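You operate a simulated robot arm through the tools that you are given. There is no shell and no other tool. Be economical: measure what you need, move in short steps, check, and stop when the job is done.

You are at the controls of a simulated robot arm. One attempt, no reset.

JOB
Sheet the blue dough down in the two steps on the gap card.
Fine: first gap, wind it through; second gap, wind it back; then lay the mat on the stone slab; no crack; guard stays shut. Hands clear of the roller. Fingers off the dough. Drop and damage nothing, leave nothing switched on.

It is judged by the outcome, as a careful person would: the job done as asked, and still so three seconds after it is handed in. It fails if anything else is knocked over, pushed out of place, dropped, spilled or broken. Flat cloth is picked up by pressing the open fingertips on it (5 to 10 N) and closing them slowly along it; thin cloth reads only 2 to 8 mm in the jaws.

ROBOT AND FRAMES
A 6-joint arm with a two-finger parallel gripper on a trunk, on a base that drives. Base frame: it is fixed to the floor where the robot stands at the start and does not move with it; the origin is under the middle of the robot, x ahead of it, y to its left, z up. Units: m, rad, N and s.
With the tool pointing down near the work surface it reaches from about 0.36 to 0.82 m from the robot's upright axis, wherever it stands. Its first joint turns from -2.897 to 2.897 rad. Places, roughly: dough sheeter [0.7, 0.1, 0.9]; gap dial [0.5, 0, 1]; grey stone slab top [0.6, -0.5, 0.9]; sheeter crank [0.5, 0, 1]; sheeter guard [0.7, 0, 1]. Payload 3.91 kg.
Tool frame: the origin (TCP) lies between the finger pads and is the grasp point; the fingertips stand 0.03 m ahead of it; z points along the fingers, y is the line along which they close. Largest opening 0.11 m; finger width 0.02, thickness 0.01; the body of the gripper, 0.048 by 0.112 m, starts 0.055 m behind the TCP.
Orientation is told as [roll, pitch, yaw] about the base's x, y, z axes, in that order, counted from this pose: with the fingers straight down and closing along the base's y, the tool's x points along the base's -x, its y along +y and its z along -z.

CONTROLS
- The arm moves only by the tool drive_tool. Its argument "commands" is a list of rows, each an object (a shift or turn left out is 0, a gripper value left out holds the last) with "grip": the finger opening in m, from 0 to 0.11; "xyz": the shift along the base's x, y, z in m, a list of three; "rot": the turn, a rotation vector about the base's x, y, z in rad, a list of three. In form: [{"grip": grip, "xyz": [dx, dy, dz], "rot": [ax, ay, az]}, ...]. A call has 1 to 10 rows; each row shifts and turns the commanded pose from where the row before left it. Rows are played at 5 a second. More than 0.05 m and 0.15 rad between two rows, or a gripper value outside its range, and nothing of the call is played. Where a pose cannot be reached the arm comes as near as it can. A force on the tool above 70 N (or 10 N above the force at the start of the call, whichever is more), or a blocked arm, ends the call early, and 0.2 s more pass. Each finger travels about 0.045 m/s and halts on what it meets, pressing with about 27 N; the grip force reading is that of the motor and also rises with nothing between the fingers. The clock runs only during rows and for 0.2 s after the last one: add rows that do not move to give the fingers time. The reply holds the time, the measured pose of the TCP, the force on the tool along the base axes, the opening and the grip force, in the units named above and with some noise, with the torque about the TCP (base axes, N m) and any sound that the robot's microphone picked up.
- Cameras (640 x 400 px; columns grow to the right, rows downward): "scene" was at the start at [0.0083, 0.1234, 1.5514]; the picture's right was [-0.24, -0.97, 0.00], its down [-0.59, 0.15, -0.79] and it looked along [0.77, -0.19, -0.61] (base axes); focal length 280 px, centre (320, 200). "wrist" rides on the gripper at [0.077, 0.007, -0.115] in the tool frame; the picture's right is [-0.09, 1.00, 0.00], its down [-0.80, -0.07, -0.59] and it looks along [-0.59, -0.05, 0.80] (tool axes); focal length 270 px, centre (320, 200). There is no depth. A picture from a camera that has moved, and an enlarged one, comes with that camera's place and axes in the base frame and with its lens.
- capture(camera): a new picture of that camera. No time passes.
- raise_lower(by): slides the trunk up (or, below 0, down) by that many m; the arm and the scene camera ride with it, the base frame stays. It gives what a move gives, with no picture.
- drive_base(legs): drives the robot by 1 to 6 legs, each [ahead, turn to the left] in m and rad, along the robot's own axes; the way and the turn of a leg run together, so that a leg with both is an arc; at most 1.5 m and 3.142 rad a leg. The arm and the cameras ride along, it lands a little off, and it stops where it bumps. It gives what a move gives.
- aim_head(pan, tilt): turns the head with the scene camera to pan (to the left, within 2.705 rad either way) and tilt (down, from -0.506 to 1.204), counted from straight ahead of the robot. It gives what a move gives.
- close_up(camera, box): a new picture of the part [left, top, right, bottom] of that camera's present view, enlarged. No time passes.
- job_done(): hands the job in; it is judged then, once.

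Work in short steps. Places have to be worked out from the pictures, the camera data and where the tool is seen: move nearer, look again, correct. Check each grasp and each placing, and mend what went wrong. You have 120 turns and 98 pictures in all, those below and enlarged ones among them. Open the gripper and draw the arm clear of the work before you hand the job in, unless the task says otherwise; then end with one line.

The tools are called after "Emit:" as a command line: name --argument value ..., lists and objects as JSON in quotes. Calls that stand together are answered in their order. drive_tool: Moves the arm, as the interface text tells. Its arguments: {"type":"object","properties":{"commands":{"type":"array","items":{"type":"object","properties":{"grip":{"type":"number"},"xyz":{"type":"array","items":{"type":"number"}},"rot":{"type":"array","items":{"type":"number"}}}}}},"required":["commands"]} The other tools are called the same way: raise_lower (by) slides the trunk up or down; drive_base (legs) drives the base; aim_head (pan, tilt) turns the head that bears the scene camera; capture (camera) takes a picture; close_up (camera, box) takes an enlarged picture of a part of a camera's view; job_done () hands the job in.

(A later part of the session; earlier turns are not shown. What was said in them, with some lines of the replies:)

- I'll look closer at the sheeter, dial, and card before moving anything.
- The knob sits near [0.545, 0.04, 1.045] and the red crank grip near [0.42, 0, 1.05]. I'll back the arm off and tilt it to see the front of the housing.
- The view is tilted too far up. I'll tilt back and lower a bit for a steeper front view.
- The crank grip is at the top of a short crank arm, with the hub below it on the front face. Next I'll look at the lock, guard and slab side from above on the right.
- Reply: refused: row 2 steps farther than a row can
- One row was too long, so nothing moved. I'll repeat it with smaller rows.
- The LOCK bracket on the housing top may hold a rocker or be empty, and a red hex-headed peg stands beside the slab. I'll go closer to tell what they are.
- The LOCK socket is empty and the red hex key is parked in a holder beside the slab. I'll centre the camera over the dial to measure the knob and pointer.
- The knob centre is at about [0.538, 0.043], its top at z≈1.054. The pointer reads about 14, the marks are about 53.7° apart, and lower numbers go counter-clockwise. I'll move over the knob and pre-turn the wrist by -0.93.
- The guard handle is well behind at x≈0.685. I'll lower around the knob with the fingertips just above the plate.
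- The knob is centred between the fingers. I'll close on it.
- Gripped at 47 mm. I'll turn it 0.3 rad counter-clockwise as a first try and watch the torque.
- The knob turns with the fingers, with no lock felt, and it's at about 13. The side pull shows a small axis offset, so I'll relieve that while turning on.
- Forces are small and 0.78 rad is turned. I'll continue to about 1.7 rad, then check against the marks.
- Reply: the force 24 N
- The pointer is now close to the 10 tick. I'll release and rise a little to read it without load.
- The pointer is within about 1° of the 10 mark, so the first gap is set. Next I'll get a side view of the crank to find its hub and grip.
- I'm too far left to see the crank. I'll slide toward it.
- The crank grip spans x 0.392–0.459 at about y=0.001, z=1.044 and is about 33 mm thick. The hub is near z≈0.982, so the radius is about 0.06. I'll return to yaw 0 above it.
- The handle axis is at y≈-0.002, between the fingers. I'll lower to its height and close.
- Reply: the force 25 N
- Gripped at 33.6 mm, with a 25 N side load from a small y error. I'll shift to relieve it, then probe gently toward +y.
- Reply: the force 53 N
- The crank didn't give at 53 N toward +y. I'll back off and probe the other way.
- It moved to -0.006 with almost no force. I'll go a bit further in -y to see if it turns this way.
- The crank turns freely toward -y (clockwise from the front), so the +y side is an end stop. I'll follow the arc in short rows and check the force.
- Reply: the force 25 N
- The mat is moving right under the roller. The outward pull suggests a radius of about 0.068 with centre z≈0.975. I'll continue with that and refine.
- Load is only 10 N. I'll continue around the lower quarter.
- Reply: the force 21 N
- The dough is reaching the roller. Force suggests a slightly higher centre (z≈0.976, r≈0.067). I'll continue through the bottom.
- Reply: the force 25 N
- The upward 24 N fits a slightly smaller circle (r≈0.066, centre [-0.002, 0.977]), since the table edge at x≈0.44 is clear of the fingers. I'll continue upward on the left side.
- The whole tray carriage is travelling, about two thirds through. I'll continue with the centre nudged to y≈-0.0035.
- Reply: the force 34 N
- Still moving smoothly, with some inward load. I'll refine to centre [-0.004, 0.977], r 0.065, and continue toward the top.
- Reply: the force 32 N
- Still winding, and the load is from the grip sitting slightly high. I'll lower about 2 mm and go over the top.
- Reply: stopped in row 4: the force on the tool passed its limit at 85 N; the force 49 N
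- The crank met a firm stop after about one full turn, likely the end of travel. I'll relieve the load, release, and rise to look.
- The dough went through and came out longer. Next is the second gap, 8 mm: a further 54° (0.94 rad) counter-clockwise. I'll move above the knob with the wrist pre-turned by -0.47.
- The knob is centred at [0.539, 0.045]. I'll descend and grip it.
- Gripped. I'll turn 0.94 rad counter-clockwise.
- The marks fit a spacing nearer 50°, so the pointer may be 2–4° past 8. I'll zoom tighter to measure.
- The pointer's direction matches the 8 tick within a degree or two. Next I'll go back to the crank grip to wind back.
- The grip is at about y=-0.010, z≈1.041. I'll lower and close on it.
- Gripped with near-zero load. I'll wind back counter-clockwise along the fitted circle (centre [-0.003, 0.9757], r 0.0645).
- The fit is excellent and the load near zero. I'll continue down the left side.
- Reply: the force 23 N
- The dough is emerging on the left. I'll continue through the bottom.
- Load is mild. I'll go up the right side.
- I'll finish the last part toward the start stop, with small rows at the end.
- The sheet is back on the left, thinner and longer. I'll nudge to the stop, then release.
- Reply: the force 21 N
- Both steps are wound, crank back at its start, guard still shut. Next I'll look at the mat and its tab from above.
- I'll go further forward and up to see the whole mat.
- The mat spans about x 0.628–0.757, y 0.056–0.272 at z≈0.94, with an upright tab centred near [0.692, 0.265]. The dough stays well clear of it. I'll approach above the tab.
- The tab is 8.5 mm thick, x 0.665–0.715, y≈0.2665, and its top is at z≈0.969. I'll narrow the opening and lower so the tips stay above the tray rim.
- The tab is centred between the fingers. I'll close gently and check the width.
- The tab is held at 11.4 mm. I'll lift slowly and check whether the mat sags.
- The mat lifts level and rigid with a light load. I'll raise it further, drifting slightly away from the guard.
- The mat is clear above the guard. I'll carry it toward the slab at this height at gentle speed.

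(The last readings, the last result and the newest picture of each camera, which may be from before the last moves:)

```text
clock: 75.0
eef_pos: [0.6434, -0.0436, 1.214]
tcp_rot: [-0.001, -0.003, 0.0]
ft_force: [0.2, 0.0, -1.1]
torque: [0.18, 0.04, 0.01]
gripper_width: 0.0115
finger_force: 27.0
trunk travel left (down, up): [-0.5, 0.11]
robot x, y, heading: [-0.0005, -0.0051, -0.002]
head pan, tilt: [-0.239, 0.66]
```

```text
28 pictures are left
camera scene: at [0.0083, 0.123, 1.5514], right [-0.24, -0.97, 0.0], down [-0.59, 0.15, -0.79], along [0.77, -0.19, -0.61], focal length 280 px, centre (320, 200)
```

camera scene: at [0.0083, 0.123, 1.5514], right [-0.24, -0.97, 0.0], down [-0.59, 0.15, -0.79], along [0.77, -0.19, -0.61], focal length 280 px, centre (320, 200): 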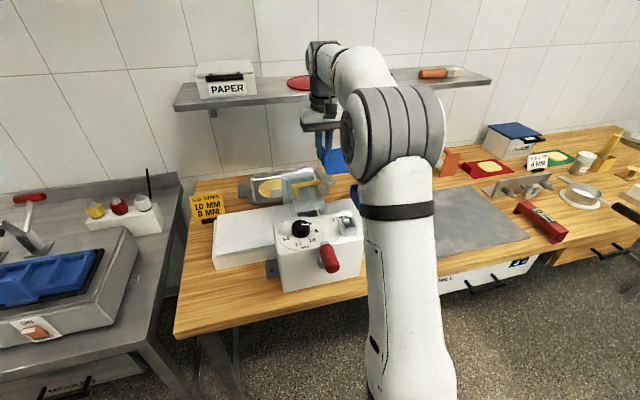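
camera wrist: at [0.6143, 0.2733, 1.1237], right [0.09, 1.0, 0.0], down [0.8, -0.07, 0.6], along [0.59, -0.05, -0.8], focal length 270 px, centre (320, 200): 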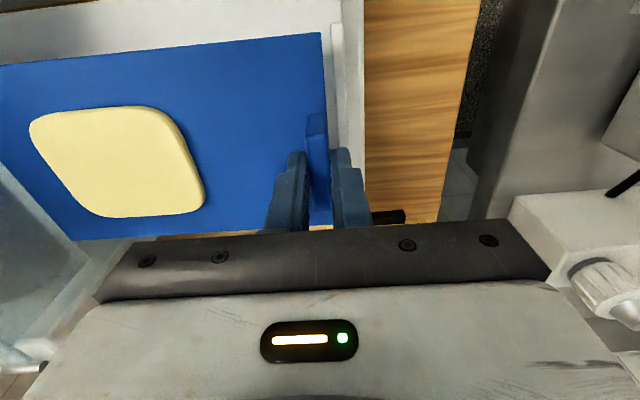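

All well and held firmly. I'll continue to above the slab (tab at about [0.60, -0.40]).

Emit:
drive_tool --commands '[{"xyz": [-0.004, -0.025, 0]}, {"xyz": [-0.004, -0.036, 0]}, {"xyz": [-0.004, -0.036, 0]}, {"xyz": [-0.004, -0.036, 0]}, {"xyz": [-0.004, -0.036, 0]}, {"xyz": [-0.004, -0.036, 0]}, {"xyz": [-0.004, -0.036, 0]}, {"xyz": [-0.004, -0.036, 0]}, {"xyz": [-0.004, -0.036, 0]}, {"xyz": [-0.004, -0.036, 0]}]'

Emit:
drive_tool --commands '[{"xyz": [-0.002, -0.008, -0.02]}, {"xyz": [0, 0, -0.04]}, {"xyz": [0, 0, -0.04]}, {"xyz": [0, 0, -0.03]}, {}]'

Emit:
capture --camera "scene"

Emit:
capture --camera "wrist"

```text
clock: 77.2
eef_pos: [0.6028, -0.3926, 1.2136]
tcp_rot: [-0.002, -0.002, 0.0]
ft_force: [0.8, 0.6, -1.3]
torque: [0.19, 0.01, 0.02]
gripper_width: 0.0114
finger_force: 27.4
trunk travel left (down, up): [-0.5, 0.11]
robot x, y, heading: [-0.0005, -0.0081, -0.002]
head pan, tilt: [-0.239, 0.66]
```

```text
clock: 78.4
eef_pos: [0.6009, -0.4018, 1.0843]
tcp_rot: [0.0, -0.004, 0.001]
ft_force: [0.3, 0.5, -0.8]
torque: [0.21, -0.01, -0.01]
gripper_width: 0.0116
finger_force: 27.6
trunk travel left (down, up): [-0.5, 0.11]
robot x, y, heading: [0.0016, -0.0053, -0.004]
head pan, tilt: [-0.239, 0.66]
```

```text
27 pictures are left
camera scene: at [0.0084, 0.1232, 1.5514], right [-0.24, -0.97, 0.0], down [-0.59, 0.15, -0.79], along [0.77, -0.19, -0.61], focal length 280 px, centre (320, 200)
```

scene: 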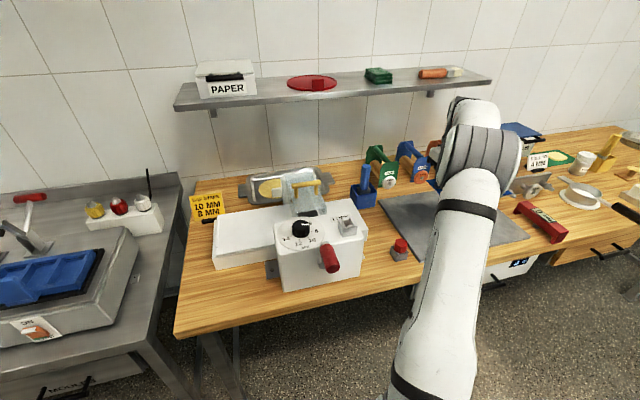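

```text
26 pictures are left
camera wrist: at [0.524, -0.3939, 1.1983], right [0.09, 1.0, 0.0], down [0.8, -0.07, 0.6], along [0.59, -0.05, -0.8], focal length 270 px, centre (320, 200)
```

wrist: 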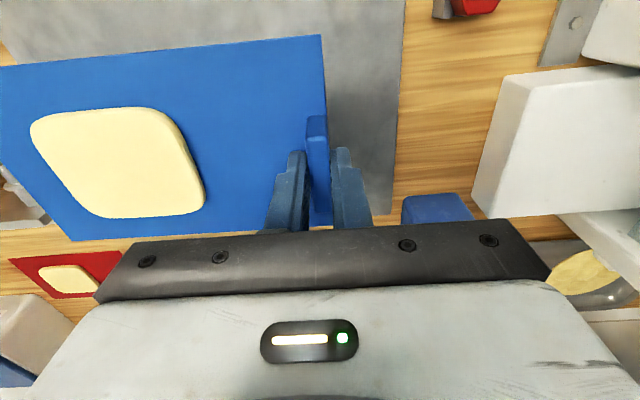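

The mat is fully within the slab outline. I'll lower toward contact at TCP z≈0.925.

Emit:
drive_tool --commands '[{"xyz": [0, 0, -0.04]}, {"xyz": [0, 0, -0.04]}, {"xyz": [0, 0, -0.035]}, {"xyz": [0, 0, -0.015]}, {"xyz": [0, 0, -0.01]}, {}]'

Emit:
capture --camera "wrist"

Emit:
close_up --camera "scene" --box '[370, 150, 550, 280]'

```text
clock: 79.8
eef_pos: [0.6011, -0.401, 0.9451]
tcp_rot: [-0.003, -0.004, 0.0]
ft_force: [-0.9, -1.1, -1.2]
torque: [0.18, -0.01, -0.01]
gripper_width: 0.0115
finger_force: 26.8
trunk travel left (down, up): [-0.5, 0.11]
robot x, y, heading: [0.001, -0.0078, 0.001]
head pan, tilt: [-0.239, 0.66]
```

```text
25 pictures are left
camera wrist: at [0.5241, -0.394, 1.0587], right [0.09, 1.0, 0.0], down [0.8, -0.07, 0.6], along [0.59, -0.05, -0.8], focal length 270 px, centre (320, 200)
```

wrist: 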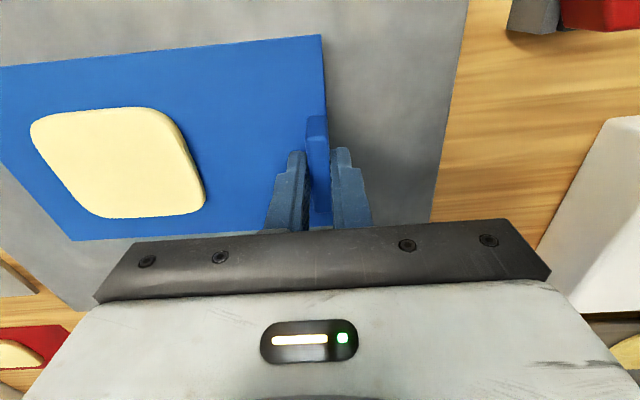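

```text
3.08 times, centred on (460, 215) of scene
camera zoom: at [0.0086, 0.1231, 1.5514], right [-0.24, -0.97, 0.0], down [-0.59, 0.15, -0.79], along [0.77, -0.19, -0.61], focal length 862 px, centre (-111, 154)
```

zoom: 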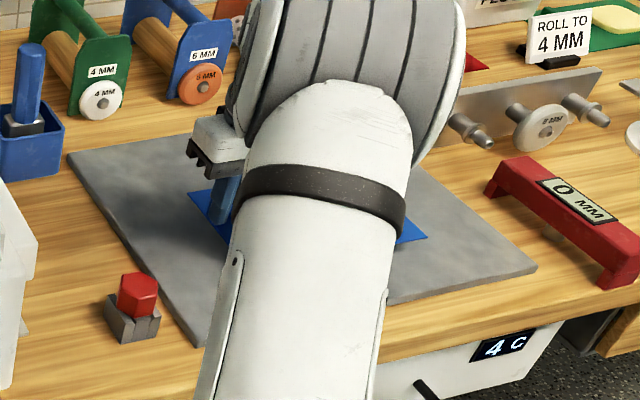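

Still hovering just above the slab. I'll lower in small steps until contact.

Emit:
drive_tool --commands '[{"xyz": [0, 0, -0.005]}, {"xyz": [0, 0, -0.005]}, {"xyz": [0, 0, -0.004]}, {"xyz": [0, 0, -0.003]}, {}]'

```text
clock: 81.0
eef_pos: [0.6007, -0.4016, 0.9275]
tcp_rot: [-0.003, -0.003, 0.0]
ft_force: [0.5, 0.4, -2.0]
torque: [0.19, 0.03, 0.02]
gripper_width: 0.0114
finger_force: 26.4
trunk travel left (down, up): [-0.5, 0.11]
robot x, y, heading: [0.0018, -0.0062, -0.001]
head pan, tilt: [-0.239, 0.66]
```

Emit:
drive_tool --commands '[{"xyz": [0, 0, -0.002]}, {"xyz": [0, 0, -0.002]}, {}]'

```text
clock: 81.8
eef_pos: [0.6013, -0.4006, 0.9237]
tcp_rot: [-0.001, -0.003, 0.0]
ft_force: [0.4, -0.1, -2.2]
torque: [0.21, 0.0, -0.01]
gripper_width: 0.0116
finger_force: 26.7
trunk travel left (down, up): [-0.5, 0.11]
robot x, y, heading: [-0.001, -0.0056, 0.001]
head pan, tilt: [-0.239, 0.66]
```

No contact yet at 0.9237. I'll continue in 2 mm steps.

Emit:
drive_tool --commands '[{"xyz": [0, 0, -0.002]}, {"xyz": [0, 0, -0.002]}, {"xyz": [0, 0, -0.002]}, {}]'

Emit:
close_up --camera "wrist" --box '[0, 20, 460, 240]'

```text
clock: 82.8
eef_pos: [0.6, -0.402, 0.9204]
tcp_rot: [-0.004, -0.006, 0.0]
ft_force: [2.0, 0.4, 14.1]
torque: [0.13, 0.56, 0.03]
gripper_width: 0.0117
finger_force: 27.0
trunk travel left (down, up): [-0.5, 0.11]
robot x, y, heading: [0.0014, -0.0066, 0.002]
head pan, tilt: [-0.239, 0.66]
```

```text
1.39 times, centred on (230, 130) of wrist
camera zoom: at [0.5234, -0.3933, 1.0335], right [0.09, 1.0, 0.0], down [0.8, -0.07, 0.6], along [0.6, -0.06, -0.8], focal length 376 px, centre (445, 297)
```

zoom: 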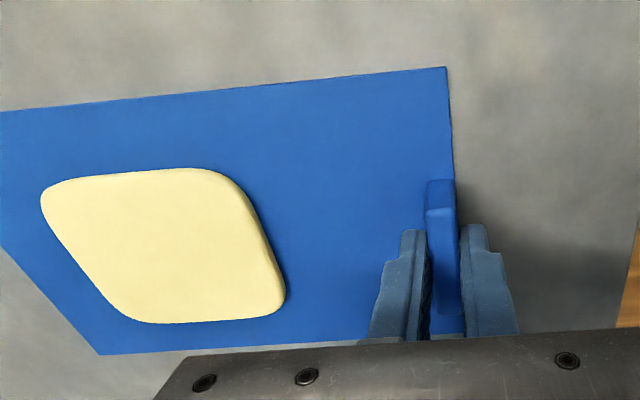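

Contact at 14 N, with the mat flat on the slab. I'll ease up a touch, open the fingers slightly, and rise straight up.

Emit:
drive_tool --commands '[{"xyz": [0, 0, 0.001]}, {"grip": 0.02}, {"grip": 0.03}, {"grip": 0.036}, {}, {}]'

Emit:
drive_tool --commands '[{"xyz": [0, 0, 0.01]}, {"xyz": [0, 0, 0.02]}, {"xyz": [0, 0, 0.03]}, {"xyz": [0, 0, 0.04]}, {"xyz": [0, 0, 0.04]}, {"xyz": [-0.02, 0, 0.04]}, {"xyz": [-0.03, 0, 0.03]}, {}]'

Emit:
capture --camera "wrist"

Emit:
capture --camera "scene"

```text
clock: 84.2
eef_pos: [0.6008, -0.4016, 0.918]
tcp_rot: [-0.004, -0.003, 0.001]
ft_force: [-0.4, 0.6, -0.5]
torque: [0.0, 0.01, -0.02]
gripper_width: 0.0359
finger_force: 0.0
trunk travel left (down, up): [-0.5, 0.11]
robot x, y, heading: [0.0014, -0.0093, -0.006]
head pan, tilt: [-0.239, 0.66]
```

```text
clock: 86.0
eef_pos: [0.5511, -0.4019, 1.1286]
tcp_rot: [-0.002, -0.003, 0.001]
ft_force: [-0.8, 0.0, 1.6]
torque: [0.03, 0.02, 0.02]
gripper_width: 0.036
finger_force: 0.1
trunk travel left (down, up): [-0.5, 0.11]
robot x, y, heading: [0.0008, -0.0089, -0.003]
head pan, tilt: [-0.239, 0.66]
```

```text
22 pictures are left
camera wrist: at [0.4741, -0.3934, 1.2424], right [0.09, 1.0, 0.0], down [0.8, -0.07, 0.6], along [0.59, -0.05, -0.8], focal length 270 px, centre (320, 200)
```

wrist: 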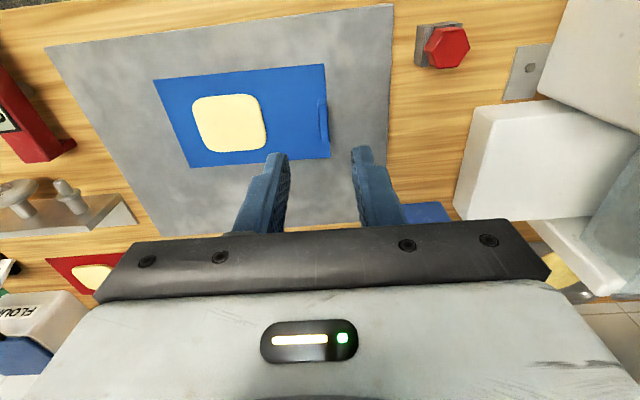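

```text
21 pictures are left
camera scene: at [0.0087, 0.1232, 1.5514], right [-0.24, -0.97, 0.0], down [-0.59, 0.15, -0.79], along [0.77, -0.19, -0.61], focal length 280 px, centre (320, 200)
```

scene: 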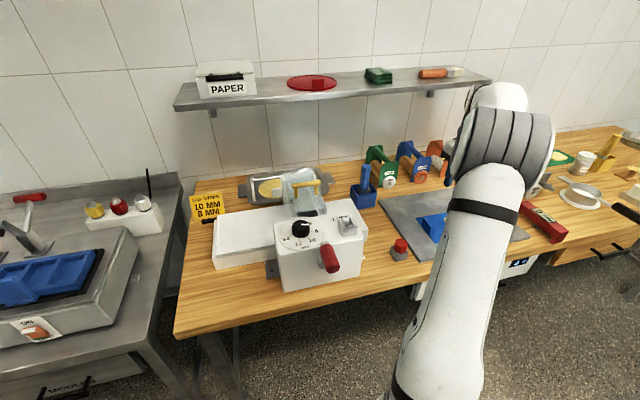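

The mat lies flat on the slab. I'll do one close look for cracks, then retract the arm clear with the gripper open.

Emit:
close_up --camera "wrist" --box '[140, 50, 350, 180]'

Emit:
drive_tool --commands '[{"xyz": [-0.02, 0.02, 0.035], "grip": 0.11}, {"xyz": [-0.02, 0.02, 0.035]}, {"xyz": [-0.02, 0.02, 0.035]}, {"xyz": [-0.01, 0.02, 0.03]}, {}]'

Emit:
capture --camera "scene"

```text
3.05 times, centred on (245, 115) of wrist
camera zoom: at [0.4741, -0.3934, 1.2424], right [0.09, 1.0, 0.0], down [0.8, -0.07, 0.6], along [0.59, -0.05, -0.8], focal length 824 px, centre (549, 459)
```

zoom: 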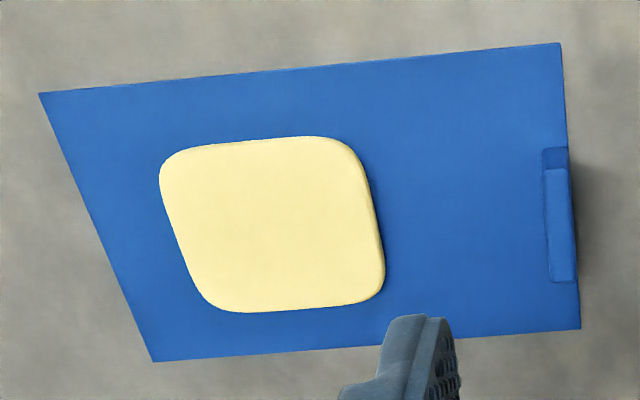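

```text
clock: 87.2
eef_pos: [0.482, -0.3227, 1.2637]
tcp_rot: [-0.002, -0.002, 0.001]
ft_force: [0.7, -0.2, 0.2]
torque: [0.02, -0.01, 0.03]
gripper_width: 0.1099
finger_force: 0.1
trunk travel left (down, up): [-0.5, 0.11]
robot x, y, heading: [-0.0011, -0.0074, -0.002]
head pan, tilt: [-0.239, 0.66]
```

```text
19 pictures are left
camera scene: at [0.0086, 0.1232, 1.5514], right [-0.24, -0.97, 0.0], down [-0.59, 0.15, -0.79], along [0.77, -0.19, -0.61], focal length 280 px, centre (320, 200)
```

scene: 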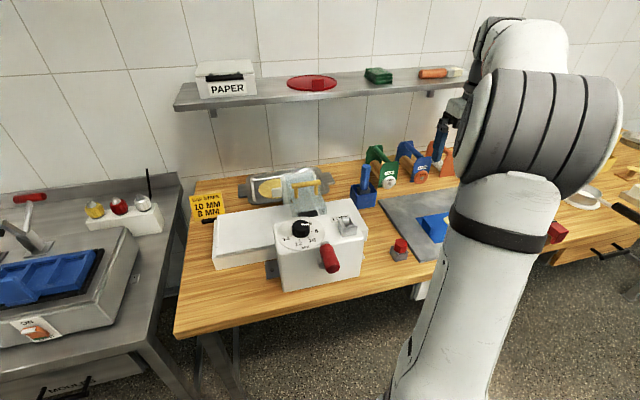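

The sheet is smooth with no crack, the mat is flat on the slab, the guard is shut, and the arm is clear with the gripper open. I'm handing in.

Emit:
job_done

```text
The job is handed in.
```

I wound the dough through at 10 mm and back at 8 mm, and its mat now lies flat on the stone slab. There's no visible crack, the guard stayed shut, and the arm is clear with the gripper open.
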